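You operate a simulated robot arm through the tools that you are given. There is no shell and no other tool. Be economical: measure what you need, move in short steps, check, and stop when the job is done.

The job below is to be done with a simulated two-armed robot. You get a single attempt, and the scene is never put back.

JOB
Take the blue cover cloth from the conveyor end of the plywood bench and lay it out flat on the trough end of the plywood bench.

Only the result counts: the job must be done as asked and must still hold three seconds after the hand-in. Knocking over, shifting, dropping, spilling or breaking anything else fails it. Lids that push on must go on centred and level and be pressed home; caps that screw on are set level and turned clockwise until they are tight. Flat cloth is picked up by pressing the open fingertips on it (5 to 10 N) and closing them slowly along it; thin cloth reads only 2 to 8 mm in the jaws.

ROBOT AND FRAMES
Two 7-joint arms with two-finger parallel grippers on one trunk, on a base that drives. Base frame: it is fixed to the floor where the robot stands at the start and does not move with it; the origin is under the middle of the robot, x ahead of it, y to its left, z up; the surface under the hand at the start is at about z = 0.9. Readings come in m, degrees, newtons and seconds.
The left shoulder is at the start at [0.03, 0.119, 1.01], the right one opposite. With the tool pointing down near the work surface each hand reaches from about 0.28 to 0.68 m from the robot's upright axis, wherever it stands, measured 20 degrees to its own side. Places, roughly: trough end of the plywood bench [0.6, 1.9, 0.9]. Payload 3.43 kg a hand.
The tool frame of a hand sits at the grasp point between the pads (the TCP): z along the fingers, y along the line on which they close. The tips reach 0.03 m beyond it. Largest opening 0.094 m; finger width 0.028, thickness 0.01; the body of the gripper, 0.05 by 0.096 m, starts 0.055 m behind the TCP.
Orientation is told as [roll, pitch, yaw] about the base's x, y, z axes, in that order, counted from this pose: with the fingers straight down and closing along the base's y, the tool's x points along the base's -x, its y along +y and its z along -z.

CONTROLS
- The arms move only by the tool send_rows. It takes "left_steps", "right_steps" or both (then of equal length, played together; a hand with none holds still); each is a list that holds one entry, the list of rows, each a list of 6 numbers: the shift along the tool's x, y, z in m, then the turn, a rotation vector about the tool's x, y, z in degrees. In form: [[[dx, dy, dz, ax, ay, az], ...]]. A call has 1 to 8 rows; each row is the pose to reach, as a shift and turn from the pose commanded when the call began, along the tool's axes at that moment. "left_jaw" and "right_jaw" are, for a hand that has rows, the finger opening in m, from 0 to 0.094, set as the call begins (left out, the last holds). Each row takes 0.2 s and may step no farther than 0.05 m and 8.6 degrees from the row before; otherwise, or with a gripper value out of range, the whole call is refused. Where a pose cannot be reached the arm comes as near as it can. A force on the tool above 40 N (or 10 N above the force at the start of the call, whichever is more), or a blocked arm, ends the call early, and 0.2 s more pass. The fingers move at their own pace (about 0.072 m/s each) and stop on an object; they squeeze with about 43 N. The grip force told is the motor's: it shows also when the fingers shut on nothing. Time passes only in rows, and 0.2 s behind the last, so rows that repeat a pose let the fingers close. It gives the time, the measured TCP pose, the force on the tool (base axes), the opening and the grip force at its end, in the units of the frame above (readings bear some noise), with the torque about the TCP (base axes, N m) and any sound that the robot's microphone picked up.
- Cameras (640 x 400 px; columns grow to the right, rows downward): "scene" is now at [0.0412, -0.0125, 1.7226]; the picture's right is [-0.14, -0.99, 0.00], its down [-0.83, 0.12, -0.55] and it looks along [0.54, -0.08, -0.84] (base axes); focal length 267 px, centre (320, 200). "left" rides on the left gripper at [0.076, -0.014, -0.102] in its tool frame; the picture's right is [0.18, 0.98, 0.00], its down [-0.75, 0.14, -0.64] and it looks along [-0.63, 0.12, 0.77] (tool axes); focal length 243 px, centre (320, 200). "right" rides on the right gripper at [0.076, 0.014, -0.102] in its tool frame; the picture's right is [-0.18, 0.98, 0.00], its down [-0.75, -0.14, -0.64] and it looks along [-0.63, -0.12, 0.77] (tool axes); focal length 243 px, centre (320, 200).
- grab_frame(camera): a new picture of that camera. No time passes.
- lift_body(by): slides the trunk up (or, below 0, down) by that many m; the arms and the scene camera ride with it, the base frame stays. It gives what a move gives, with no picture.
- roll_base(legs): drives the robot by 1 to 6 legs, each [ahead, turn to the left] in m and degrees, along the robot's own axes; the way and the turn of a leg run together, so that a leg with both is an arc; at most 1.5 m and 180 degrees a leg. The arms and the cameras ride along, it lands a little off, and it stops where it bumps. It gives what a move gives.
- turn_head(pan, tilt): turns the head with the scene camera to pan (to the left, within 143 degrees either way) and tilt (down, from -29 to 69), counted from straight ahead of the robot. It gives what a move gives.
- pixel_to_xyz(camera, pixels): for up to 12 pixels [column, row] of the newest picture of that camera ("zoom" is the newest enlarged one), the place [x, y, z] in the base frame of the surface seen there, good to about 0.002 m, but the place of the scene camera against the robot may be out by one fixed shift of up to 0.025 m in any direction. No time passes.
- zoom(camera, box): a new picture of the part [left, top, right, bottom] of that camera's present view, enlarged. No time passes.
- finish_job(): hands the job in; it is judged then, once.

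Go step by step. Measure first, check grasps and placings, and put right what went wrong. The budget is 80 turns and 62 pictures, counting those below and the enlarged ones. Unless the task says otherwise, let go and move clear before handing in, and close with one line.

The tools are called after "Call:" by a JSON object that holds its "api" and its "payload". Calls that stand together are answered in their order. send_rows: Moves the arms, as the interface text tells. Its arguments: {"type":"object","properties":{"left_steps":{"type":"array","items":{"type":"array","items":{"type":"array","items":{"type":"number"}}}},"left_jaw":{"type":"number"},"right_steps":{"type":"array","items":{"type":"array","items":{"type":"array","items":{"type":"number"}}}},"right_jaw":{"type":"number"}},"required":[]} The other tools are called the same way: lift_body (by) slides the trunk up or down; roll_base (legs) drives the base; turn_head (pan, tilt) turns the head that bears the scene camera; grab_frame (camera) takes a picture; pixel_to_xyz (camera, pixels) gives the place of the surface under pixels of a picture; zoom (camera, box) takes an enlarged picture of a part of a camera's view; finish_job () hands the job in.

At the start:

```text
time_s: 0.0
left_ee_pos: [0.4216, 0.0848, 1.0596]
left_tool_rot: [0.1, 0.0, -0.1]
left_force: [0.2, -0.4, 0.4]
left_ft_torque: [-0.01, -0.01, -0.01]
left_finger_gap: 0.0939
left_gripper_force: 0.1
right_ee_pos: [0.3463, -0.2544, 1.0405]
right_tool_rot: [0.1, 0.0, 0.0]
right_force: [0.4, 0.6, 0.6]
right_ft_torque: [0.01, 0.01, 0.03]
right_finger_gap: 0.0939
right_gripper_force: 0.0
trunk travel left (down, up): [-0.275, 0.135]
robot x, y, heading: [0.0016, -0.0029, 0.1]
head pan, tilt: [-8.2, 56.9]
```

scene: 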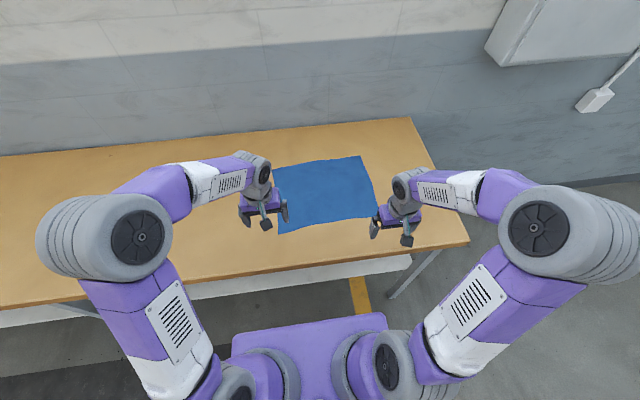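
right: 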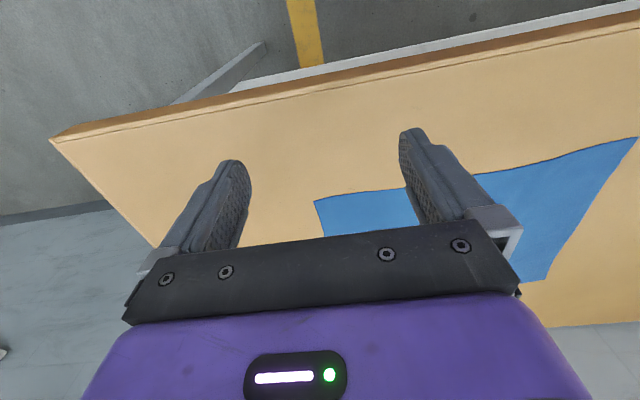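
left: 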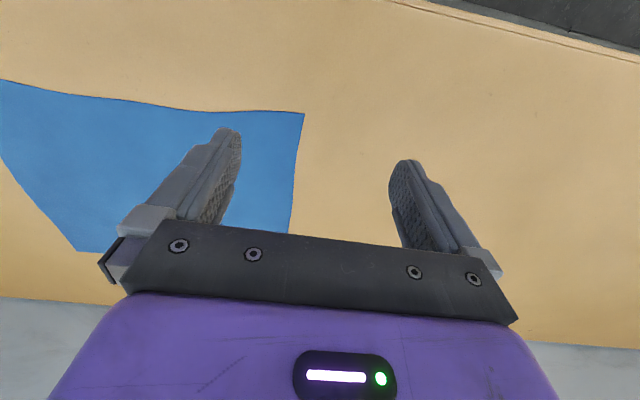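

The blue cloth lies between the hands, with corners at scene pixels about (273,165), (362,156), (378,216) and (280,234). I'll measure them in all three cameras.

Call:
{"api": "pixel_to_xyz", "payload": {"camera": "scene", "pixels": [[274, 168], [360, 157], [376, 214], [281, 232], [410, 118], [468, 242], [5, 160], [5, 305], [330, 195]]}}

Call:
{"api": "pixel_to_xyz", "payload": {"camera": "left", "pixels": [[303, 115], [290, 230], [80, 250], [2, 82], [150, 160], [350, 150]]}}

Call:
{"api": "pixel_to_xyz", "payload": {"camera": "right", "pixels": [[316, 203], [636, 140], [548, 276], [370, 215], [300, 150], [325, 234]]}}

Call:
{"api": "turn_head", "payload": {"pan": 70, "tilt": 35}}

Call:
{"api": "grab_frame", "payload": {"camera": "scene"}}

```text
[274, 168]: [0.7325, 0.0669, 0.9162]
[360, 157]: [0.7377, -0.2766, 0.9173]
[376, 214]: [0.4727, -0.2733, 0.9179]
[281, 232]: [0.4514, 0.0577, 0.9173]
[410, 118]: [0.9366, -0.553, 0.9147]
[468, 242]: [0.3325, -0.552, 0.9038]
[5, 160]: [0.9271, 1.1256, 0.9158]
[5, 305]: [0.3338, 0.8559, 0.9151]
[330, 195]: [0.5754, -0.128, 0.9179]
```

```text
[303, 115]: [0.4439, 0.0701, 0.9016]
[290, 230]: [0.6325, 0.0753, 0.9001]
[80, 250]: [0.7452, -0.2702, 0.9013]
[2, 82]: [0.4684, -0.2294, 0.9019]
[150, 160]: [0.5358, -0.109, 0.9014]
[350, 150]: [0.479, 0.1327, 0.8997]
```

```text
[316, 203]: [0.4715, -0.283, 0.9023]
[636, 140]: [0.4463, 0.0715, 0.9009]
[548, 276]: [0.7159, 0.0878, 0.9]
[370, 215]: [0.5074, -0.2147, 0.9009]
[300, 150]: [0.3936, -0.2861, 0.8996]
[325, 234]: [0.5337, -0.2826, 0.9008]
```

```text
time_s: 1.5
left_ee_pos: [0.4204, 0.0855, 1.0606]
left_tool_rot: [0.1, 0.1, 0.0]
left_force: [0.1, 0.4, 0.1]
left_ft_torque: [-0.04, 0.02, -0.03]
left_finger_gap: 0.094
left_gripper_force: 0.1
right_ee_pos: [0.3457, -0.256, 1.0406]
right_tool_rot: [0.0, 0.0, 0.0]
right_force: [0.1, 0.0, -0.3]
right_ft_torque: [0.02, 0.01, 0.02]
right_finger_gap: 0.0939
right_gripper_force: 0.0
trunk travel left (down, up): [-0.275, 0.135]
robot x, y, heading: [-0.0004, -0.0004, -0.2]
head pan, tilt: [70.0, 35.0]
```

```text
58 pictures are left
```

scene: 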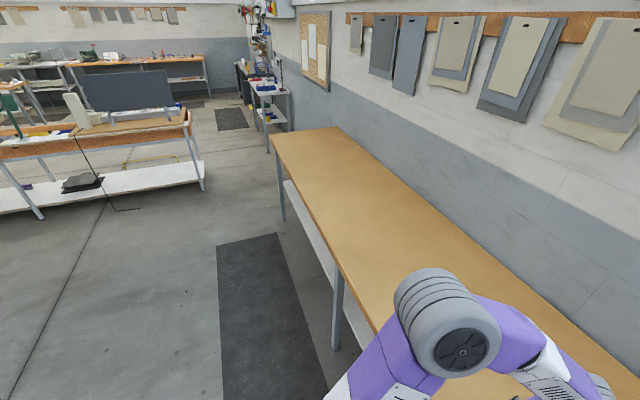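

The cloth is about 0.35 m (y) by 0.29 m (x) on a table at z≈0.900, and the bench is clear out to the far (trough) end. I'll bring both hands over the two near corners with the jaws partly open.

Call:
{"api": "send_rows", "payload": {"left_steps": [[[-0.011, -0.0125, 0.026, 0, 0, 0], [-0.022, -0.025, 0.053, 0, 0, 0], [-0.034, -0.038, 0.079, 0, 0, 0], [-0.045, -0.05, 0.105, 0, 0, 0], [-0.045, -0.05, 0.105, 0, 0, 0]]], "right_steps": [[[-0.036, 0.002, 0.021, 0, 0, 0], [-0.072, 0.004, 0.042, 0, 0, 0], [-0.108, 0.007, 0.063, 0, 0, 0], [-0.144, 0.009, 0.085, 0, 0, 0], [-0.144, 0.009, 0.085, 0, 0, 0]]], "left_jaw": 0.045, "right_jaw": 0.045}}

Call:
{"api": "grab_frame", "payload": {"camera": "left"}}

Call:
{"api": "grab_frame", "payload": {"camera": "right"}}

```text
time_s: 2.7
left_ee_pos: [0.4628, 0.0394, 0.9573]
left_tool_rot: [0.0, -0.1, 0.0]
left_force: [0.7, -0.3, -0.9]
left_ft_torque: [-0.02, -0.02, -0.02]
left_finger_gap: 0.045
left_gripper_force: 0.0
right_ee_pos: [0.4908, -0.2462, 0.9596]
right_tool_rot: [0.0, -0.1, 0.0]
right_force: [-1.1, 0.4, 0.6]
right_ft_torque: [-0.02, -0.02, 0.0]
right_finger_gap: 0.0451
right_gripper_force: 0.0
trunk travel left (down, up): [-0.275, 0.135]
robot x, y, heading: [0.0007, 0.0021, 0.1]
head pan, tilt: [70.0, 35.0]
```

```text
57 pictures are left
```

left: 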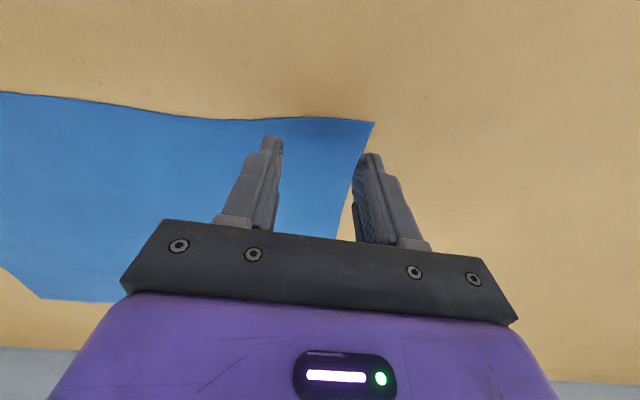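

```text
56 pictures are left
```

right: 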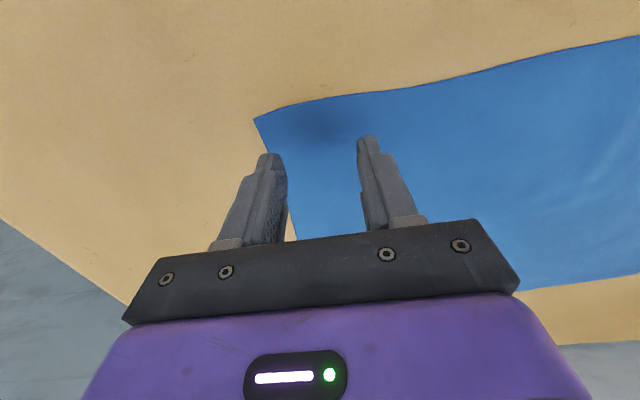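

Outer fingers sit close to the cloth's side edges (left 370,155; right 268,155), so I shift each hand 8 mm inward and go down near contact.

Call:
{"api": "send_rows", "payload": {"left_steps": [[[0, -0.008, 0.012, 0, 0, 0], [0, -0.008, 0.025, 0, 0, 0], [0, -0.008, 0.025, 0, 0, 0]]], "right_steps": [[[0, 0.006, 0.012, 0, 0, 0], [0, 0.006, 0.025, 0, 0, 0], [0, 0.006, 0.025, 0, 0, 0]]]}}

```text
time_s: 3.5
left_ee_pos: [0.4639, 0.0291, 0.9324]
left_tool_rot: [0.0, 0.0, 0.2]
left_force: [-0.5, 0.6, 3.1]
left_ft_torque: [0.04, 0.01, 0.01]
left_finger_gap: 0.0447
left_gripper_force: 0.0
right_ee_pos: [0.4912, -0.2405, 0.9332]
right_tool_rot: [0.1, 0.0, 0.0]
right_force: [0.5, -0.4, 1.5]
right_ft_torque: [-0.02, -0.04, -0.04]
right_finger_gap: 0.0453
right_gripper_force: 0.0
trunk travel left (down, up): [-0.275, 0.135]
robot x, y, heading: [0.0014, 0.0046, 0.0]
head pan, tilt: [70.0, 35.0]
```

Contact is beginning (3.1 N and 1.5 N). I press a little more to reach 5–10 N.

Call:
{"api": "send_rows", "payload": {"left_steps": [[[0, 0, 0.002, 0, 0, 0], [0, 0, 0.002, 0, 0, 0]]], "right_steps": [[[0, 0, 0.003, 0, 0, 0], [0, 0, 0.003, 0, 0, 0]]]}}

```text
time_s: 4.1
left_ee_pos: [0.4629, 0.0296, 0.9322]
left_tool_rot: [0.0, -0.2, 0.0]
left_force: [-3.2, 5.1, 22.1]
left_ft_torque: [0.49, 0.15, 0.02]
left_finger_gap: 0.0453
left_gripper_force: 0.0
right_ee_pos: [0.49, -0.2404, 0.9308]
right_tool_rot: [-0.1, -0.4, 0.0]
right_force: [3.2, -4.0, 19.6]
right_ft_torque: [-0.15, 0.1, 0.07]
right_finger_gap: 0.045
right_gripper_force: 0.1
trunk travel left (down, up): [-0.275, 0.135]
robot x, y, heading: [0.002, -0.0021, 0.1]
head pan, tilt: [70.0, 35.0]
```

That is too hard (22 and 20 N), so I back off about 1.4 mm.

Call:
{"api": "send_rows", "payload": {"left_steps": [[[0, 0, -0.0015, 0, 0, 0], [0, 0, -0.0015, 0, 0, 0]]], "right_steps": [[[0, 0, -0.0012, 0, 0, 0], [0, 0, -0.0012, 0, 0, 0]]]}}

```text
time_s: 4.7
left_ee_pos: [0.4628, 0.0287, 0.9324]
left_tool_rot: [0.0, -0.2, 0.0]
left_force: [0.8, 3.9, 18.4]
left_ft_torque: [0.38, 0.07, 0.01]
left_finger_gap: 0.0452
left_gripper_force: 0.2
right_ee_pos: [0.4901, -0.239, 0.9304]
right_tool_rot: [-0.1, -0.3, -0.1]
right_force: [5.3, -4.1, 26.6]
right_ft_torque: [-0.21, 0.09, 0.09]
right_finger_gap: 0.0453
right_gripper_force: 0.0
trunk travel left (down, up): [-0.275, 0.135]
robot x, y, heading: [0.0014, 0.0019, 0.1]
head pan, tilt: [70.0, 35.0]
```

Forces lag the commands (18 and 27 N), so I back off further and let it settle.

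Call:
{"api": "send_rows", "payload": {"left_steps": [[[0, 0, -0.0015, 0, 0, 0], [0, 0, -0.0015, 0, 0, 0], [0, 0, -0.0015, 0, 0, 0], [0, 0, -0.0015, 0, 0, 0]]], "right_steps": [[[0, 0, -0.002, 0, 0, 0], [0, 0, -0.002, 0, 0, 0], [0, 0, -0.002, 0, 0, 0], [0, 0, -0.002, 0, 0, 0]]]}}

```text
time_s: 5.7
left_ee_pos: [0.4634, 0.0291, 0.9319]
left_tool_rot: [0.0, 0.0, 0.1]
left_force: [-1.0, 0.5, 3.7]
left_ft_torque: [0.05, 0.03, 0.03]
left_finger_gap: 0.0449
left_gripper_force: 0.5
right_ee_pos: [0.4891, -0.2386, 0.9317]
right_tool_rot: [0.0, -0.3, -0.1]
right_force: [6.2, 0.3, 25.1]
right_ft_torque: [-0.24, -0.05, 0.05]
right_finger_gap: 0.0451
right_gripper_force: 0.1
trunk travel left (down, up): [-0.275, 0.135]
robot x, y, heading: [0.0015, -0.0011, -0.2]
head pan, tilt: [70.0, 35.0]
```

Left is near 4 N while right still presses 25 N; I trim each.

Call:
{"api": "send_rows", "payload": {"left_steps": [[[0, 0, 0.0006, 0, 0, 0], [0, 0, 0.0006, 0, 0, 0], [0, 0, 0.0006, 0, 0, 0]]], "right_steps": [[[0, 0, -0.002, 0, 0, 0], [0, 0, -0.002, 0, 0, 0], [0, 0, -0.002, 0, 0, 0]]]}}

```text
time_s: 6.5
left_ee_pos: [0.4653, 0.0283, 0.9316]
left_tool_rot: [0.0, -0.1, 0.0]
left_force: [-1.3, 2.8, 10.7]
left_ft_torque: [0.2, 0.11, 0.0]
left_finger_gap: 0.0453
left_gripper_force: 0.1
right_ee_pos: [0.488, -0.2395, 0.9319]
right_tool_rot: [0.0, 0.2, 0.1]
right_force: [0.2, 0.0, 2.0]
right_ft_torque: [-0.01, 0.01, 0.0]
right_finger_gap: 0.0449
right_gripper_force: 0.0
trunk travel left (down, up): [-0.275, 0.135]
robot x, y, heading: [0.0006, 0.0021, 0.1]
head pan, tilt: [70.0, 35.0]
```

Left 10.7 N and right 2 N: I ease left and add right, while starting to close.

Call:
{"api": "send_rows", "payload": {"left_steps": [[[0, 0, -0.0002, 0, 0, 0], [0, 0, -0.0002, 0, 0, 0]]], "right_steps": [[[0, 0, 0.0006, 0, 0, 0], [0, 0, 0.0006, 0, 0, 0]]], "left_jaw": 0.038}}

```text
time_s: 7.1
left_ee_pos: [0.4672, 0.0267, 0.9312]
left_tool_rot: [0.0, 0.0, 0.0]
left_force: [-0.1, -1.7, 7.7]
left_ft_torque: [0.01, 0.0, 0.03]
left_finger_gap: 0.0376
left_gripper_force: 0.1
right_ee_pos: [0.4888, -0.2411, 0.9324]
right_tool_rot: [0.0, -0.1, 0.1]
right_force: [-1.0, 0.5, 5.9]
right_ft_torque: [-0.02, 0.09, 0.0]
right_finger_gap: 0.0449
right_gripper_force: 0.1
trunk travel left (down, up): [-0.275, 0.135]
robot x, y, heading: [0.0017, 0.0025, 0.1]
head pan, tilt: [70.0, 35.0]
```

Both now press in range (7.7 N and 5.9 N), so I close slowly.

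Call:
{"api": "send_rows", "payload": {"left_steps": [[[0, 0, 0, 0, 0, 0]]], "right_steps": [[[0, 0, 0.0001, 0, 0, 0]]], "left_jaw": 0.03, "right_jaw": 0.036}}

Call:
{"api": "send_rows", "payload": {"left_steps": [[[0, 0, 0, 0, 0, 0]]], "right_steps": [[[0, 0, 0, 0, 0, 0]]], "left_jaw": 0.022, "right_jaw": 0.028}}

Call:
{"api": "grab_frame", "payload": {"camera": "left"}}

Call:
{"api": "grab_frame", "payload": {"camera": "right"}}

```text
time_s: 7.5
left_ee_pos: [0.4659, 0.0283, 0.9319]
left_tool_rot: [0.0, -0.1, -0.1]
left_force: [0.3, -0.5, 5.5]
left_ft_torque: [0.03, 0.01, 0.0]
left_finger_gap: 0.029
left_gripper_force: 0.1
right_ee_pos: [0.49, -0.2402, 0.9317]
right_tool_rot: [0.1, 0.0, 0.0]
right_force: [-0.1, 0.1, 7.4]
right_ft_torque: [-0.08, 0.09, -0.01]
right_finger_gap: 0.0347
right_gripper_force: 0.1
trunk travel left (down, up): [-0.275, 0.135]
robot x, y, heading: [-0.0016, 0.0003, -0.2]
head pan, tilt: [70.0, 35.0]
```

```text
time_s: 7.9
left_ee_pos: [0.4654, 0.0291, 0.9303]
left_tool_rot: [0.0, 0.0, 0.0]
left_force: [0.4, -1.1, 6.2]
left_ft_torque: [0.02, 0.0, 0.04]
left_finger_gap: 0.021
left_gripper_force: 0.0
right_ee_pos: [0.4898, -0.2405, 0.932]
right_tool_rot: [0.0, -0.1, 0.0]
right_force: [1.1, 0.6, 8.2]
right_ft_torque: [-0.04, 0.06, 0.02]
right_finger_gap: 0.0271
right_gripper_force: 0.1
trunk travel left (down, up): [-0.275, 0.135]
robot x, y, heading: [0.0026, 0.0046, 0.1]
head pan, tilt: [70.0, 35.0]
```

```text
55 pictures are left
```

left: 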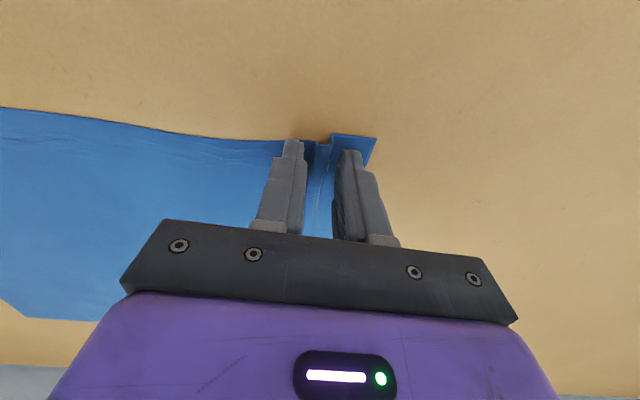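

```text
54 pictures are left
```

right: 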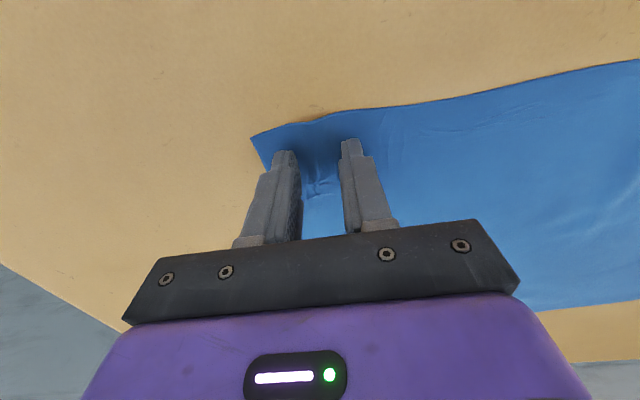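

The cloth is buckling between both finger pairs (left 320,150; right 315,180). I keep closing.

Call:
{"api": "send_rows", "payload": {"left_steps": [[[0, 0, 0, 0, 0, 0]]], "right_steps": [[[0, 0, 0, 0, 0, 0]]], "left_jaw": 0.014, "right_jaw": 0.02}}

Call:
{"api": "send_rows", "payload": {"left_steps": [[[0, 0, 0, 0, 0, 0]]], "right_steps": [[[0, 0, 0, 0, 0, 0]]], "left_jaw": 0.007, "right_jaw": 0.012}}

Call:
{"api": "send_rows", "payload": {"left_steps": [[[0, 0, 0, 0, 0, 0], [0, 0, 0, 0, 0, 0]]], "right_steps": [[[0, 0, 0, 0, 0, 0], [0, 0, 0, 0, 0, 0]]], "left_jaw": 0, "right_jaw": 0.005}}

Call:
{"api": "send_rows", "payload": {"left_steps": [[[0, 0, 0, 0, 0, 0], [0, 0, 0, 0, 0, 0]]], "right_steps": [[[0, 0, 0, 0, 0, 0], [0, 0, 0, 0, 0, 0]]], "left_jaw": 0, "right_jaw": 0}}

```text
time_s: 8.3
left_ee_pos: [0.4659, 0.0273, 0.9315]
left_tool_rot: [0.0, 0.0, 0.0]
left_force: [-0.4, -0.6, 5.7]
left_ft_torque: [0.01, 0.04, 0.0]
left_finger_gap: 0.0134
left_gripper_force: 0.1
right_ee_pos: [0.4896, -0.24, 0.9313]
right_tool_rot: [0.0, -0.1, 0.0]
right_force: [0.8, 2.3, 9.6]
right_ft_torque: [-0.04, 0.08, 0.01]
right_finger_gap: 0.0188
right_gripper_force: 0.2
trunk travel left (down, up): [-0.275, 0.135]
robot x, y, heading: [-0.0015, -0.0002, -0.1]
head pan, tilt: [70.0, 35.0]
```

```text
time_s: 8.7
left_ee_pos: [0.4656, 0.0288, 0.9318]
left_tool_rot: [0.1, -0.2, 0.0]
left_force: [-0.2, 0.0, 6.0]
left_ft_torque: [-0.02, 0.02, -0.02]
left_finger_gap: 0.0086
left_gripper_force: 6.3
right_ee_pos: [0.4887, -0.2396, 0.932]
right_tool_rot: [0.1, 0.0, 0.0]
right_force: [0.5, 1.4, 10.3]
right_ft_torque: [0.0, 0.06, -0.01]
right_finger_gap: 0.0111
right_gripper_force: 0.0
trunk travel left (down, up): [-0.275, 0.135]
robot x, y, heading: [0.0004, -0.0039, 0.2]
head pan, tilt: [70.0, 35.0]
```

```text
time_s: 9.3
left_ee_pos: [0.4648, 0.0282, 0.9324]
left_tool_rot: [-0.2, -0.1, 0.0]
left_force: [0.4, -6.3, 5.5]
left_ft_torque: [-0.2, -0.03, -0.08]
left_finger_gap: 0.0024
left_gripper_force: 37.8
right_ee_pos: [0.4886, -0.2388, 0.9299]
right_tool_rot: [0.0, -0.1, 0.0]
right_force: [-0.8, 4.0, 12.3]
right_ft_torque: [0.05, 0.06, 0.0]
right_finger_gap: 0.0055
right_gripper_force: 4.6
trunk travel left (down, up): [-0.275, 0.135]
robot x, y, heading: [0.0007, -0.0009, -0.1]
head pan, tilt: [70.0, 35.0]
```

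```text
time_s: 9.9
left_ee_pos: [0.4649, 0.0276, 0.931]
left_tool_rot: [0.0, -0.2, 0.0]
left_force: [1.2, -8.9, 5.2]
left_ft_torque: [-0.28, -0.02, -0.09]
left_finger_gap: 0.0025
left_gripper_force: 36.9
right_ee_pos: [0.4881, -0.2402, 0.9324]
right_tool_rot: [0.0, -0.1, 0.1]
right_force: [-0.8, 7.7, 11.6]
right_ft_torque: [0.11, 0.09, 0.01]
right_finger_gap: 0.0021
right_gripper_force: 37.0
trunk travel left (down, up): [-0.275, 0.135]
robot x, y, heading: [-0.0018, 0.0015, -0.1]
head pan, tilt: [70.0, 35.0]
```

Both jaws read 2–2.5 mm with cloth between, and it is pulled taut (≈8 N along y). I lift with the hands eased slightly together.

Call:
{"api": "send_rows", "payload": {"left_steps": [[[0, -0.004, -0.01, 0, 0, 0], [0, -0.006, -0.04, 0, 0, 0], [0, -0.006, -0.08, 0, 0, 0], [0, -0.006, -0.12, 0, 0, 0], [0, -0.006, -0.12, 0, 0, 0]]], "right_steps": [[[0, 0.004, -0.01, 0, 0, 0], [0, 0.006, -0.04, 0, 0, 0], [0, 0.006, -0.08, 0, 0, 0], [0, 0.006, -0.12, 0, 0, 0], [0, 0.006, -0.12, 0, 0, 0]]]}}

Call:
{"api": "turn_head", "payload": {"pan": 0, "tilt": 55}}

Call:
{"api": "grab_frame", "payload": {"camera": "scene"}}

```text
time_s: 11.1
left_ee_pos: [0.465, 0.0218, 1.0504]
left_tool_rot: [0.1, 0.1, 0.0]
left_force: [0.7, -0.5, 0.3]
left_ft_torque: [0.03, -0.01, 0.01]
left_finger_gap: 0.0024
left_gripper_force: 36.9
right_ee_pos: [0.4916, -0.2328, 1.0482]
right_tool_rot: [0.1, 0.1, -0.1]
right_force: [0.6, -0.7, 0.1]
right_ft_torque: [-0.01, 0.03, -0.02]
right_finger_gap: 0.0021
right_gripper_force: 36.6
trunk travel left (down, up): [-0.275, 0.135]
robot x, y, heading: [0.0016, 0.0013, -0.3]
head pan, tilt: [70.0, 35.0]
```

```text
time_s: 12.5
left_ee_pos: [0.4647, 0.0219, 1.0518]
left_tool_rot: [0.0, 0.0, 0.0]
left_force: [0.9, -0.5, 0.8]
left_ft_torque: [0.0, 0.02, 0.03]
left_finger_gap: 0.0022
left_gripper_force: 37.3
right_ee_pos: [0.4903, -0.2325, 1.0482]
right_tool_rot: [0.0, -0.1, 0.0]
right_force: [-0.2, 0.9, 0.4]
right_ft_torque: [-0.03, -0.02, 0.0]
right_finger_gap: 0.0018
right_gripper_force: 36.4
trunk travel left (down, up): [-0.275, 0.135]
robot x, y, heading: [-0.0039, -0.0022, -0.1]
head pan, tilt: [0.0, 55.0]
```

```text
53 pictures are left
```

scene: 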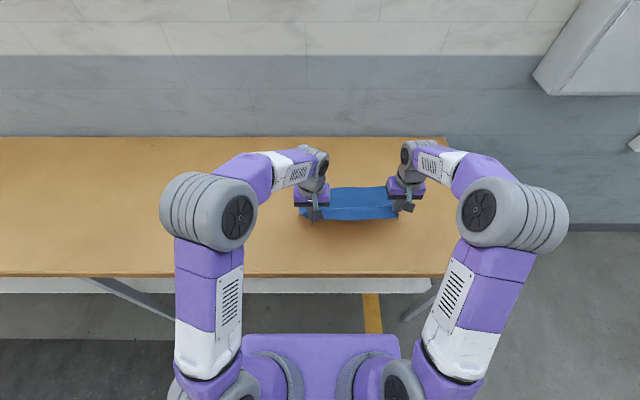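

Both corners are held and the cloth hangs clear between the hands. I raise it with the trunk and arms.

Call:
{"api": "lift_body", "payload": {"by": 0.13}}

Call:
{"api": "send_rows", "payload": {"left_steps": [[[0, 0, -0.03, 0, 0, 0], [0.01, 0, -0.06, 0, 0, 0], [0.02, 0, -0.09, 0, 0, 0], [0.02, 0, -0.11, 0, 0, 0], [0.02, 0, -0.11, 0, 0, 0]]], "right_steps": [[[0, 0, -0.03, 0, 0, 0], [0.02, 0, -0.06, 0, 0, 0], [0.04, 0, -0.09, 0, 0, 0], [0.045, 0, -0.11, 0, 0, 0], [0.045, 0, -0.11, 0, 0, 0]]]}}

Call:
{"api": "turn_head", "payload": {"pan": 110, "tilt": 45}}

Call:
{"api": "grab_frame", "payload": {"camera": "scene"}}

Call:
{"api": "grab_frame", "payload": {"camera": "left"}}

```text
time_s: 14.1
left_ee_pos: [0.4645, 0.022, 1.1807]
left_tool_rot: [0.1, 0.0, -0.1]
left_force: [-0.1, -1.0, 0.0]
left_ft_torque: [0.02, -0.02, 0.0]
left_finger_gap: 0.0025
left_gripper_force: 37.5
right_ee_pos: [0.4908, -0.2327, 1.1776]
right_tool_rot: [0.0, -0.1, -0.1]
right_force: [-0.8, 0.5, -0.8]
right_ft_torque: [-0.01, -0.02, 0.0]
right_finger_gap: 0.0019
right_gripper_force: 36.0
trunk travel left (down, up): [-0.405, 0.005]
robot x, y, heading: [0.0016, 0.0022, 0.0]
head pan, tilt: [0.0, 55.0]
```

```text
time_s: 15.3
left_ee_pos: [0.4443, 0.0226, 1.2932]
left_tool_rot: [0.0, 0.0, -0.1]
left_force: [-0.6, 0.2, -0.3]
left_ft_torque: [0.01, 0.03, 0.05]
left_finger_gap: 0.0025
left_gripper_force: 37.2
right_ee_pos: [0.4419, -0.2343, 1.2888]
right_tool_rot: [0.0, 0.0, 0.0]
right_force: [0.0, 0.4, 0.0]
right_ft_torque: [-0.01, -0.03, 0.05]
right_finger_gap: 0.002
right_gripper_force: 36.7
trunk travel left (down, up): [-0.405, 0.005]
robot x, y, heading: [-0.0006, 0.0026, 0.4]
head pan, tilt: [0.0, 55.0]
```

```text
time_s: 17.2
left_ee_pos: [0.4434, 0.024, 1.2916]
left_tool_rot: [0.0, 0.0, 0.0]
left_force: [0.1, -0.1, -0.9]
left_ft_torque: [0.02, 0.02, 0.01]
left_finger_gap: 0.0022
left_gripper_force: 37.2
right_ee_pos: [0.442, -0.2329, 1.2897]
right_tool_rot: [0.0, -0.1, -0.1]
right_force: [0.4, 0.6, -0.8]
right_ft_torque: [-0.02, 0.01, 0.01]
right_finger_gap: 0.0018
right_gripper_force: 37.0
trunk travel left (down, up): [-0.405, 0.005]
robot x, y, heading: [-0.0039, -0.0001, 0.2]
head pan, tilt: [110.0, 45.0]
```

```text
52 pictures are left
```

scene: 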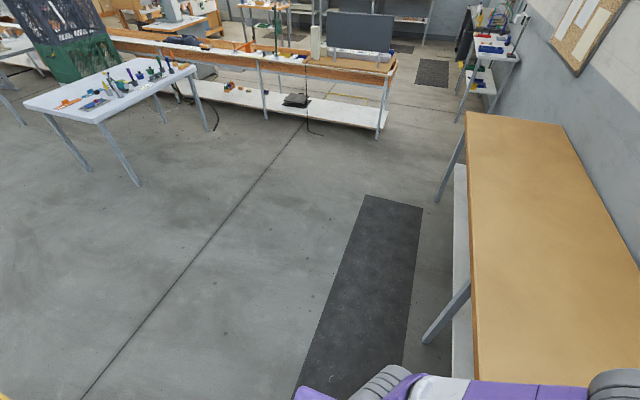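

```text
51 pictures are left
```

left: 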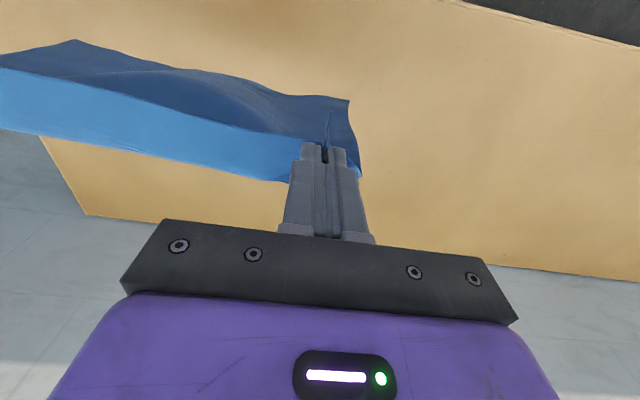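

The floor path along the bench is clear and the far bench end is at pixels (467,112)–(562,125). I measure it, back off a little and turn left.

Call:
{"api": "pixel_to_xyz", "payload": {"camera": "scene", "pixels": [[470, 116], [558, 128], [478, 375], [365, 196], [425, 208], [378, 130]]}}

Call:
{"api": "roll_base", "payload": {"legs": [[-0.15, 0], [0, 90]]}}

```text
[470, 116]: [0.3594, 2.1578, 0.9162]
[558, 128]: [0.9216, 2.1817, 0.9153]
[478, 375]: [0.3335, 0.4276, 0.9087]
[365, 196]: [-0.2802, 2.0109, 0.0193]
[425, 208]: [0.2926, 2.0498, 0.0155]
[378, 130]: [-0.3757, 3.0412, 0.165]
```

```text
time_s: 22.3
left_ee_pos: [-0.1572, 0.4444, 1.2915]
left_tool_rot: [-0.1, 0.0, 88.4]
left_force: [0.4, 0.8, 0.0]
left_ft_torque: [0.0, 0.02, -0.07]
left_finger_gap: 0.0025
left_gripper_force: 36.7
right_ee_pos: [0.1, 0.4362, 1.2881]
right_tool_rot: [0.0, 0.0, 88.4]
right_force: [-0.2, -0.4, 0.1]
right_ft_torque: [0.02, 0.0, -0.05]
right_finger_gap: 0.0021
right_gripper_force: 36.7
trunk travel left (down, up): [-0.405, 0.005]
robot x, y, heading: [-0.1433, 0.0037, 88.4]
head pan, tilt: [110.0, 45.0]
```

Bench ends at y≈2.17, so a cloth centred at y≈1.9 fits. I drive along the bench and turn back to face it.

Call:
{"api": "roll_base", "payload": {"legs": [[0, 1.6], [1.0, 0], [1.0, 0], [0, -90]]}}

Call:
{"api": "turn_head", "payload": {"pan": 0, "tilt": 50}}

Call:
{"api": "grab_frame", "payload": {"camera": "scene"}}

```text
time_s: 36.2
left_ee_pos: [0.3298, 1.9823, 1.2931]
left_tool_rot: [0.0, -0.1, 0.7]
left_force: [0.2, -0.4, -1.0]
left_ft_torque: [-0.01, 0.01, 0.08]
left_finger_gap: 0.0026
left_gripper_force: 36.6
right_ee_pos: [0.3309, 1.724, 1.2894]
right_tool_rot: [0.1, 0.0, 0.6]
right_force: [0.1, 1.4, -0.9]
right_ft_torque: [-0.02, 0.02, 0.02]
right_finger_gap: 0.0021
right_gripper_force: 36.7
trunk travel left (down, up): [-0.405, 0.005]
robot x, y, heading: [-0.1142, 1.9556, 0.6]
head pan, tilt: [110.0, 45.0]
```

```text
time_s: 38.0
left_ee_pos: [0.3297, 1.9819, 1.2925]
left_tool_rot: [0.0, 0.0, 0.6]
left_force: [0.5, -0.5, 0.0]
left_ft_torque: [0.04, 0.01, 0.05]
left_finger_gap: 0.0023
left_gripper_force: 36.4
right_ee_pos: [0.3303, 1.7248, 1.2897]
right_tool_rot: [0.0, 0.0, 0.7]
right_force: [-0.6, 0.2, 0.2]
right_ft_torque: [0.04, 0.03, 0.03]
right_finger_gap: 0.0022
right_gripper_force: 36.6
trunk travel left (down, up): [-0.405, 0.005]
robot x, y, heading: [-0.1132, 1.9519, 0.7]
head pan, tilt: [0.0, 50.0]
```

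```text
50 pictures are left
```

scene: 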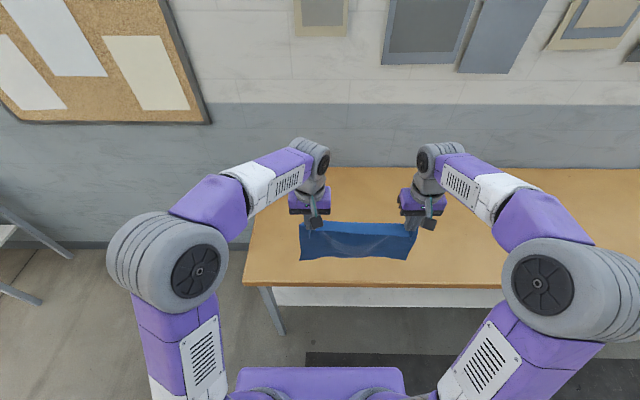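

Cloth hangs straight over the trough end, hands centred at y≈1.85. I drive in 0.13 m, then reach ahead and shift to y≈1.9.

Call:
{"api": "roll_base", "payload": {"legs": [[0.13, -0.6]]}}

Call:
{"api": "send_rows", "payload": {"left_steps": [[[-0.03, 0.006, 0, 0, 0, 0], [-0.06, 0.014, 0, 0, 0, 0], [-0.09, 0.022, 0.01, 0, 0, 0], [-0.12, 0.03, 0.02, 0, 0, 0], [-0.15, 0.038, 0.03, 0, 0, 0], [-0.18, 0.046, 0.04, 0, 0, 0], [-0.2, 0.048, 0.05, 0, 0, 0], [-0.2, 0.048, 0.05, 0, 0, 0]]], "right_steps": [[[-0.03, 0.006, 0, 0, 0, 0], [-0.06, 0.012, 0, 0, 0, 0], [-0.09, 0.018, 0.01, 0, 0, 0], [-0.12, 0.024, 0.02, 0, 0, 0], [-0.15, 0.032, 0.03, 0, 0, 0], [-0.18, 0.04, 0.04, 0, 0, 0], [-0.2, 0.042, 0.05, 0, 0, 0], [-0.2, 0.042, 0.05, 0, 0, 0]]]}}

Call:
{"api": "grab_frame", "payload": {"camera": "scene"}}

```text
time_s: 39.3
left_ee_pos: [0.4542, 1.9765, 1.2938]
left_tool_rot: [0.0, -0.1, 0.0]
left_force: [0.1, -0.7, -0.2]
left_ft_torque: [-0.02, -0.01, 0.03]
left_finger_gap: 0.0025
left_gripper_force: 37.0
right_ee_pos: [0.4521, 1.7197, 1.2898]
right_tool_rot: [0.0, 0.0, 0.0]
right_force: [0.0, 0.0, 0.2]
right_ft_torque: [-0.03, -0.01, 0.03]
right_finger_gap: 0.0021
right_gripper_force: 36.6
trunk travel left (down, up): [-0.405, 0.005]
robot x, y, heading: [0.0087, 1.9575, -0.1]
head pan, tilt: [0.0, 50.0]
```

```text
time_s: 41.1
left_ee_pos: [0.6379, 2.032, 1.2431]
left_tool_rot: [-0.1, -0.1, -0.1]
left_force: [-0.9, -7.4, 0.9]
left_ft_torque: [-0.24, 0.01, -0.01]
left_finger_gap: 0.0023
left_gripper_force: 37.1
left hand out of reach, approached as far as the arm can: row 7, 8
right_ee_pos: [0.6452, 1.7652, 1.2366]
right_tool_rot: [0.1, 0.0, 0.1]
right_force: [0.1, 7.1, 0.1]
right_ft_torque: [0.21, 0.01, 0.02]
right_finger_gap: 0.002
right_gripper_force: 36.6
right hand out of reach, approached as far as the arm can: row 7, 8
trunk travel left (down, up): [-0.405, 0.005]
robot x, y, heading: [0.0099, 1.9556, -0.1]
head pan, tilt: [0.0, 50.0]
```

```text
49 pictures are left
```

scene: 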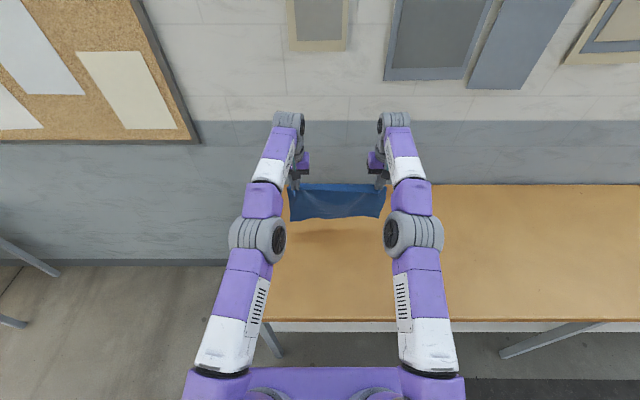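

The cloth spans y≈1.73–2.07, hands taut (7 N). Now I ease the hands together 4 mm and lay it: lower while drawing back toward the robot so the far edge lands first.

Call:
{"api": "send_rows", "payload": {"left_steps": [[[0.019, -0.004, 0.038, 0, 0, 0], [0.049, -0.004, 0.063, 0, 0, 0], [0.079, -0.004, 0.085, 0, 0, 0], [0.109, -0.004, 0.11, 0, 0, 0], [0.139, -0.004, 0.135, 0, 0, 0], [0.169, -0.004, 0.165, 0, 0, 0], [0.194, -0.004, 0.2, 0, 0, 0], [0.194, -0.004, 0.2, 0, 0, 0]]], "right_steps": [[[0.019, 0.004, 0.038, 0, 0, 0], [0.049, 0.004, 0.063, 0, 0, 0], [0.079, 0.004, 0.085, 0, 0, 0], [0.109, 0.004, 0.11, 0, 0, 0], [0.139, 0.004, 0.135, 0, 0, 0], [0.169, 0.004, 0.165, 0, 0, 0], [0.194, 0.004, 0.2, 0, 0, 0], [0.194, 0.004, 0.2, 0, 0, 0]]]}}

Call:
{"api": "grab_frame", "payload": {"camera": "scene"}}

Call:
{"api": "grab_frame", "payload": {"camera": "left"}}

```text
time_s: 42.9
left_ee_pos: [0.4463, 2.0281, 1.0421]
left_tool_rot: [0.0, -0.1, 0.0]
left_force: [-0.7, -0.3, -0.3]
left_ft_torque: [0.01, -0.02, 0.03]
left_finger_gap: 0.0022
left_gripper_force: 37.7
right_ee_pos: [0.455, 1.7687, 1.0363]
right_tool_rot: [0.0, 0.0, 0.1]
right_force: [0.0, 0.9, 0.2]
right_ft_torque: [-0.02, -0.01, 0.03]
right_finger_gap: 0.002
right_gripper_force: 36.7
trunk travel left (down, up): [-0.405, 0.005]
robot x, y, heading: [0.0129, 1.9563, 0.2]
head pan, tilt: [0.0, 50.0]
```

```text
48 pictures are left
```

scene: 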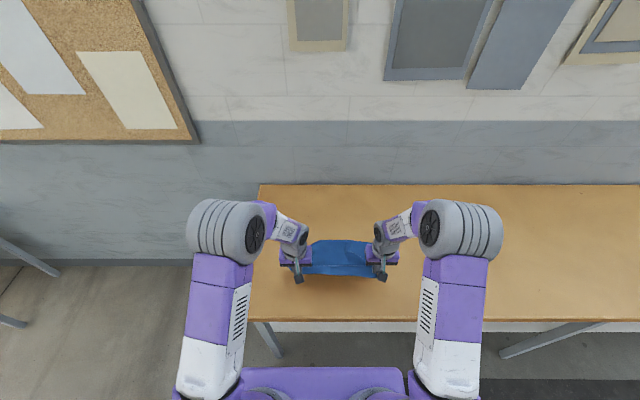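

```text
47 pictures are left
```

left: 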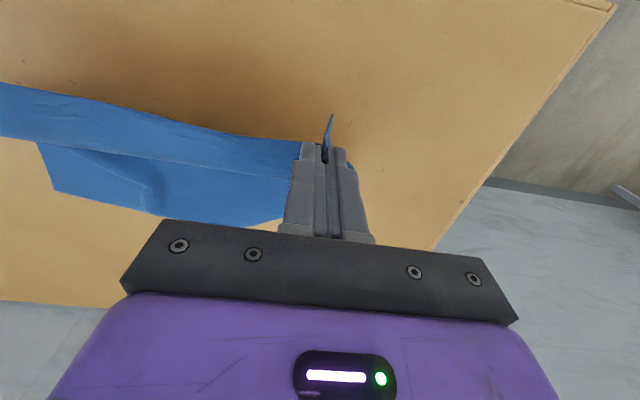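

The far edge appears down on the bench (left view 55,190 to 280,218). I measure where it landed.

Call:
{"api": "pixel_to_xyz", "payload": {"camera": "left", "pixels": [[60, 188], [160, 210], [275, 217], [145, 185], [150, 150], [100, 160], [230, 195], [604, 8]]}}

Call:
{"api": "grab_frame", "payload": {"camera": "right"}}

```text
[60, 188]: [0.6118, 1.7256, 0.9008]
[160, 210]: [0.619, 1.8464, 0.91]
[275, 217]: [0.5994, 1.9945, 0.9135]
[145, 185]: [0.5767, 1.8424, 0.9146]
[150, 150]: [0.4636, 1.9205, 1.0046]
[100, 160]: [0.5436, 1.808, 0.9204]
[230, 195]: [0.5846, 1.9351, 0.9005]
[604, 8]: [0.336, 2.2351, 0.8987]
```

```text
46 pictures are left
```

right: 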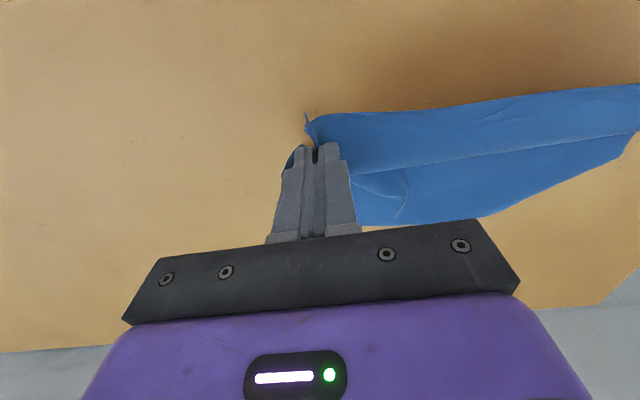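

The far edge landed at x≈0.61, which would put the near edge too close to the bench front (x≈0.336). I'll re-lift and redo it farther out; first I check how near the robot body is to the bench.

Call:
{"api": "pixel_to_xyz", "payload": {"camera": "scene", "pixels": [[320, 372], [320, 385], [400, 325], [350, 320], [300, 345], [253, 318]]}}

Call:
{"api": "send_rows", "payload": {"left_steps": [[[0, 0, -0.04, 0, 0, 0], [0, 0, -0.08, 0, 0, 0], [0, 0, -0.12, 0, 0, 0], [0, 0, -0.16, 0, 0, 0], [0, 0, -0.2, 0, 0, 0]]], "right_steps": [[[0, 0, -0.04, 0, 0, 0], [0, 0, -0.08, 0, 0, 0], [0, 0, -0.12, 0, 0, 0], [0, 0, -0.16, 0, 0, 0], [0, 0, -0.2, 0, 0, 0]]]}}

Call:
{"api": "turn_head", "payload": {"pan": 0, "tilt": 69}}

Call:
{"api": "grab_frame", "payload": {"camera": "scene"}}

```text
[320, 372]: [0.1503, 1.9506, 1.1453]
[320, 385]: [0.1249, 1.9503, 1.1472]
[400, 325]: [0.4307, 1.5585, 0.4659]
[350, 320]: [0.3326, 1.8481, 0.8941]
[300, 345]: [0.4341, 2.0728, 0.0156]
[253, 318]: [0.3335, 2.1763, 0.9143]
```

```text
time_s: 44.1
left_ee_pos: [0.4451, 2.0288, 1.2436]
left_tool_rot: [-0.1, 0.0, 0.0]
left_force: [-0.1, -0.4, -0.3]
left_ft_torque: [-0.03, -0.01, 0.04]
left_finger_gap: 0.0024
left_gripper_force: 37.4
right_ee_pos: [0.4529, 1.7708, 1.235]
right_tool_rot: [-0.1, 0.0, 0.0]
right_force: [0.0, -0.3, -0.2]
right_ft_torque: [0.04, 0.0, 0.05]
right_finger_gap: 0.0022
right_gripper_force: 36.9
trunk travel left (down, up): [-0.405, 0.005]
robot x, y, heading: [0.0077, 1.9513, -0.1]
head pan, tilt: [0.0, 50.0]
```

```text
time_s: 44.9
left_ee_pos: [0.4459, 2.029, 1.2423]
left_tool_rot: [0.0, 0.0, 0.1]
left_force: [0.6, -0.1, -0.3]
left_ft_torque: [0.05, -0.01, 0.04]
left_finger_gap: 0.0021
left_gripper_force: 36.9
right_ee_pos: [0.454, 1.7707, 1.2342]
right_tool_rot: [0.0, 0.0, 0.0]
right_force: [-0.7, 1.3, 0.1]
right_ft_torque: [0.01, 0.0, 0.04]
right_finger_gap: 0.0021
right_gripper_force: 37.0
trunk travel left (down, up): [-0.405, 0.005]
robot x, y, heading: [0.0154, 1.9568, 0.0]
head pan, tilt: [0.0, 68.8]
```

```text
45 pictures are left
```

scene: 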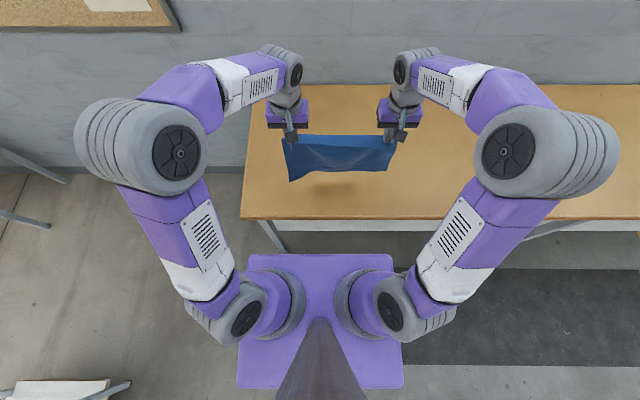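

The body clearance at floor level is hidden, so I won't drive closer; instead I pitch the fingers outward ~32° to extend the reach to x≈0.69.

Call:
{"api": "send_rows", "payload": {"left_steps": [[[-0.03, 0, 0, 0, -6, 0], [-0.065, 0, 0, 0, -12, 0], [-0.1, 0, 0, 0, -18, 0], [-0.135, 0, 0.005, 0, -24, 0], [-0.17, 0, 0.01, 0, -30, 0], [-0.2, 0, 0.015, 0, -34, 0], [-0.23, 0, 0.02, 0, -36, 0], [-0.23, 0, 0.02, 0, -36, 0]]], "right_steps": [[[-0.03, 0, 0, 0, -6, 0], [-0.065, 0, 0, 0, -12, 0], [-0.1, 0, 0, 0, -18, 0], [-0.135, 0, 0.005, 0, -24, 0], [-0.17, 0, 0.01, 0, -30, 0], [-0.2, 0, 0.015, 0, -34, 0], [-0.23, 0, 0.02, 0, -36, 0], [-0.23, 0, 0.02, 0, -36, 0]]]}}

Call:
{"api": "turn_head", "payload": {"pan": 0, "tilt": 52}}

Call:
{"api": "grab_frame", "payload": {"camera": "scene"}}

```text
time_s: 46.7
left_ee_pos: [0.6746, 2.0312, 1.2234]
left_tool_rot: [0.0, -36.0, -0.1]
left_force: [0.5, -1.4, -0.5]
left_ft_torque: [-0.1, -0.02, -0.01]
left_finger_gap: 0.0024
left_gripper_force: 37.1
right_ee_pos: [0.6831, 1.7688, 1.222]
right_tool_rot: [0.1, -36.2, 0.0]
right_force: [0.6, 2.5, -0.1]
right_ft_torque: [0.07, 0.02, 0.1]
right_finger_gap: 0.002
right_gripper_force: 36.8
trunk travel left (down, up): [-0.405, 0.005]
robot x, y, heading: [0.0065, 1.958, -0.0]
head pan, tilt: [0.0, 68.8]
```

```text
time_s: 47.5
left_ee_pos: [0.6754, 2.0313, 1.2223]
left_tool_rot: [0.1, -36.0, -0.1]
left_force: [-0.2, -2.4, -0.3]
left_ft_torque: [-0.04, -0.01, -0.02]
left_finger_gap: 0.0024
left_gripper_force: 37.3
right_ee_pos: [0.6849, 1.7691, 1.22]
right_tool_rot: [0.0, -35.9, 0.0]
right_force: [0.3, 2.5, -0.1]
right_ft_torque: [0.08, 0.0, 0.05]
right_finger_gap: 0.0021
right_gripper_force: 37.2
trunk travel left (down, up): [-0.405, 0.005]
robot x, y, heading: [0.0138, 1.9529, -0.2]
head pan, tilt: [0.0, 52.0]
```

```text
44 pictures are left
```

scene: 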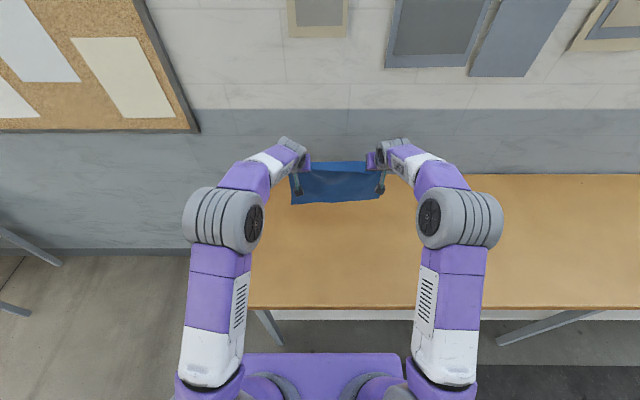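

Hands are at x≈0.68 with the cloth hanging freely. I lower the trunk 5 cm so the far edge touches, then sweep back and down while levelling the fingers.

Call:
{"api": "lift_body", "payload": {"by": -0.05}}

Call:
{"api": "send_rows", "payload": {"left_steps": [[[0.0215, 0, 0.009, 0, 5, 0], [0.0575, 0, 0.0077, 0, 10, 0], [0.0965, 0, 0.0103, 0, 15, 0], [0.1355, 0, 0.0128, 0, 20, 0], [0.1775, 0, 0.0195, 0, 25, 0], [0.2192, 0, 0.0261, 0, 30, 0], [0.2611, 0, 0.0327, 0, 36, 0], [0.2611, 0, 0.0327, 0, 36, 0]]], "right_steps": [[[0.028, 0, 0.0044, 0, 5, 0], [0.064, 0, 0.003, 0, 10, 0], [0.103, 0, 0.0056, 0, 15, 0], [0.142, 0, 0.0081, 0, 20, 0], [0.184, 0, 0.0148, 0, 25, 0], [0.2257, 0, 0.0214, 0, 30, 0], [0.2676, 0, 0.028, 0, 36, 0], [0.2676, 0, 0.028, 0, 36, 0]]]}}

Call:
{"api": "grab_frame", "payload": {"camera": "left"}}

Call:
{"api": "grab_frame", "payload": {"camera": "right"}}

```text
time_s: 48.4
left_ee_pos: [0.6747, 2.0308, 1.1732]
left_tool_rot: [0.0, -36.0, -0.1]
left_force: [-0.6, -1.7, -0.2]
left_ft_torque: [-0.03, -0.02, -0.02]
left_finger_gap: 0.0024
left_gripper_force: 37.0
right_ee_pos: [0.6843, 1.7677, 1.1707]
right_tool_rot: [0.1, -35.8, 0.0]
right_force: [0.6, 2.1, 0.5]
right_ft_torque: [0.04, 0.03, 0.08]
right_finger_gap: 0.0023
right_gripper_force: 36.8
trunk travel left (down, up): [-0.355, 0.055]
robot x, y, heading: [0.0122, 1.9508, 0.1]
head pan, tilt: [0.0, 52.0]
```

```text
time_s: 50.2
left_ee_pos: [0.4809, 2.0291, 0.9957]
left_tool_rot: [0.1, 0.1, 0.1]
left_force: [0.1, -0.4, 0.1]
left_ft_torque: [0.0, -0.02, 0.04]
left_finger_gap: 0.0023
left_gripper_force: 37.4
right_ee_pos: [0.4835, 1.7692, 0.9896]
right_tool_rot: [0.1, 0.0, -0.1]
right_force: [-0.6, -0.3, -0.1]
right_ft_torque: [0.03, -0.03, 0.0]
right_finger_gap: 0.0021
right_gripper_force: 36.7
trunk travel left (down, up): [-0.355, 0.055]
robot x, y, heading: [0.0128, 1.955, 0.2]
head pan, tilt: [0.0, 52.0]
```

```text
43 pictures are left
```

left: 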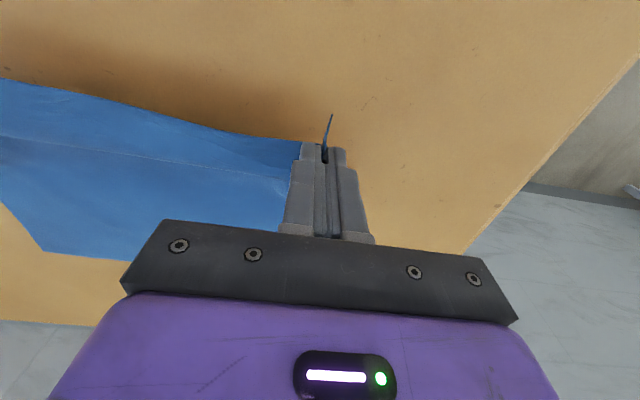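

```text
42 pictures are left
```

right: 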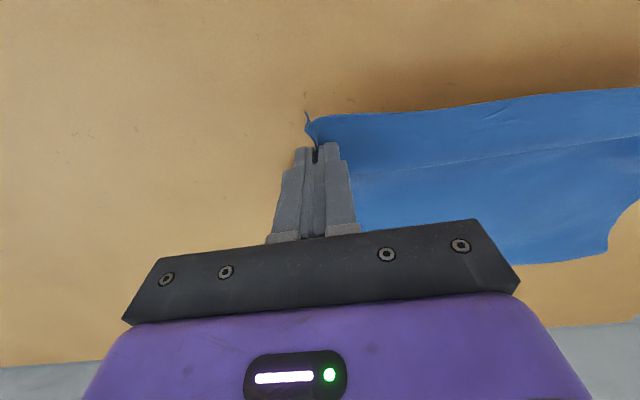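

The cloth now lies out ahead nicely; I measure its far corners, including the odd far-left corner at right view (607,245).

Call:
{"api": "pixel_to_xyz", "payload": {"camera": "left", "pixels": [[44, 248], [110, 255], [5, 205], [150, 180], [150, 140]]}}

Call:
{"api": "pixel_to_xyz", "payload": {"camera": "right", "pixels": [[605, 250], [530, 260], [636, 205], [600, 170], [450, 190]]}}

```text
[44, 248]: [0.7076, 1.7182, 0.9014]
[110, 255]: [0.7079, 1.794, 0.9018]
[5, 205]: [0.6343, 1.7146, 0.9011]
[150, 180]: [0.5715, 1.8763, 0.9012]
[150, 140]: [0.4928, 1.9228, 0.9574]
```

```text
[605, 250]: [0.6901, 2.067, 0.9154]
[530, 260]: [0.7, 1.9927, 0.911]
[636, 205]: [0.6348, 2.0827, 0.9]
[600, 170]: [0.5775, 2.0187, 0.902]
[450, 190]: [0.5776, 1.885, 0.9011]
```

Far edge is at x≈0.70 and flat. Now I bring the near edge down and back until it lies just straight.

Call:
{"api": "send_rows", "payload": {"left_steps": [[[0.02, 0, 0.015, 0, 0, 0], [0.035, 0, 0.035, 0, 0, 0], [0.045, 0, 0.05, 0, 0, 0], [0.048, 0, 0.058, 0, 0, 0], [0.048, 0, 0.058, 0, 0, 0]]], "right_steps": [[[0.02, 0, 0.015, 0, 0, 0], [0.035, 0, 0.032, 0, 0, 0], [0.045, 0, 0.045, 0, 0, 0], [0.048, 0, 0.053, 0, 0, 0], [0.048, 0, 0.053, 0, 0, 0]]]}}

Call:
{"api": "grab_frame", "payload": {"camera": "left"}}

Call:
{"api": "grab_frame", "payload": {"camera": "right"}}

```text
time_s: 51.4
left_ee_pos: [0.4332, 2.0309, 0.9331]
left_tool_rot: [-0.1, 0.0, -0.1]
left_force: [0.2, -1.4, 0.0]
left_ft_torque: [-0.08, 0.01, 0.01]
left_finger_gap: 0.0023
left_gripper_force: 36.7
right_ee_pos: [0.4366, 1.7686, 0.9376]
right_tool_rot: [0.0, 0.0, 0.0]
right_force: [1.2, 2.0, -0.5]
right_ft_torque: [0.02, -0.04, 0.03]
right_finger_gap: 0.002
right_gripper_force: 36.2
trunk travel left (down, up): [-0.355, 0.055]
robot x, y, heading: [0.01, 1.9522, 0.1]
head pan, tilt: [0.0, 52.0]
```

```text
41 pictures are left
```

left: 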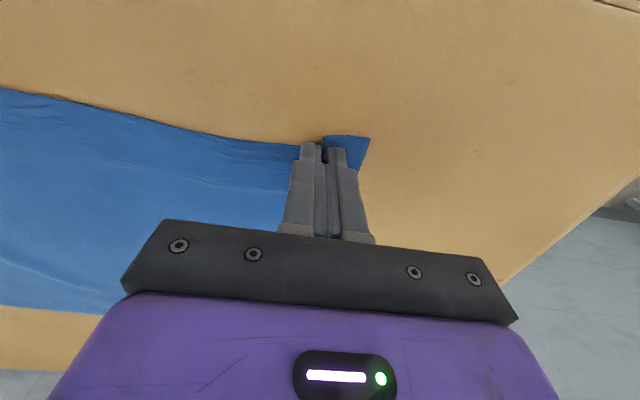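

```text
40 pictures are left
```

right: 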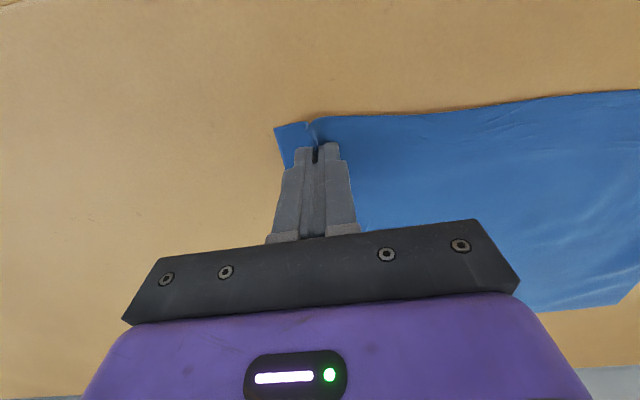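

The cloth is nearly flat with corners down. I pull back 8 mm to straighten, then press lightly for release.

Call:
{"api": "send_rows", "payload": {"left_steps": [[[0.004, 0, 0, 0, 0, 0], [0.008, 0, 0, 0, 0, 0], [0.008, 0, 0.0008, 0, 0, 0], [0.008, 0, 0.0008, 0, 0, 0]]], "right_steps": [[[0.006, 0, 0.002, 0, 0, 0], [0.012, 0, 0.003, 0, 0, 0], [0.012, 0, 0.0045, 0, 0, 0], [0.012, 0, 0.0045, 0, 0, 0]]]}}

```text
time_s: 52.4
left_ee_pos: [0.4264, 2.0299, 0.9321]
left_tool_rot: [0.0, 0.0, 0.0]
left_force: [1.9, -1.4, 0.8]
left_ft_torque: [-0.07, 0.01, 0.03]
left_finger_gap: 0.0025
left_gripper_force: 36.7
right_ee_pos: [0.4243, 1.7674, 0.9326]
right_tool_rot: [0.0, 0.0, -0.1]
right_force: [-0.8, 2.5, 0.0]
right_ft_torque: [0.08, 0.02, 0.02]
right_finger_gap: 0.002
right_gripper_force: 37.0
trunk travel left (down, up): [-0.355, 0.055]
robot x, y, heading: [0.0097, 1.9573, 0.0]
head pan, tilt: [0.0, 52.0]
```

Call:
{"api": "send_rows", "payload": {"left_steps": [[[0, 0, 0.0015, 0, 0, 0], [0, 0, 0.0015, 0, 0, 0], [0, 0, 0.0015, 0, 0, 0]]], "right_steps": [[[0, 0, 0.0015, 0, 0, 0], [0, 0, 0.0015, 0, 0, 0], [0, 0, 0.0015, 0, 0, 0]]]}}

```text
time_s: 53.2
left_ee_pos: [0.4276, 2.0315, 0.9322]
left_tool_rot: [-0.1, -0.1, 0.0]
left_force: [1.7, -4.4, 8.0]
left_ft_torque: [-0.13, -0.03, 0.02]
left_finger_gap: 0.0024
left_gripper_force: 37.2
right_ee_pos: [0.425, 1.7687, 0.9322]
right_tool_rot: [0.1, -0.1, 0.1]
right_force: [1.1, 2.9, 1.7]
right_ft_torque: [0.08, -0.02, 0.07]
right_finger_gap: 0.002
right_gripper_force: 36.5
trunk travel left (down, up): [-0.355, 0.055]
robot x, y, heading: [0.0116, 1.956, 0.1]
head pan, tilt: [0.0, 52.0]
```

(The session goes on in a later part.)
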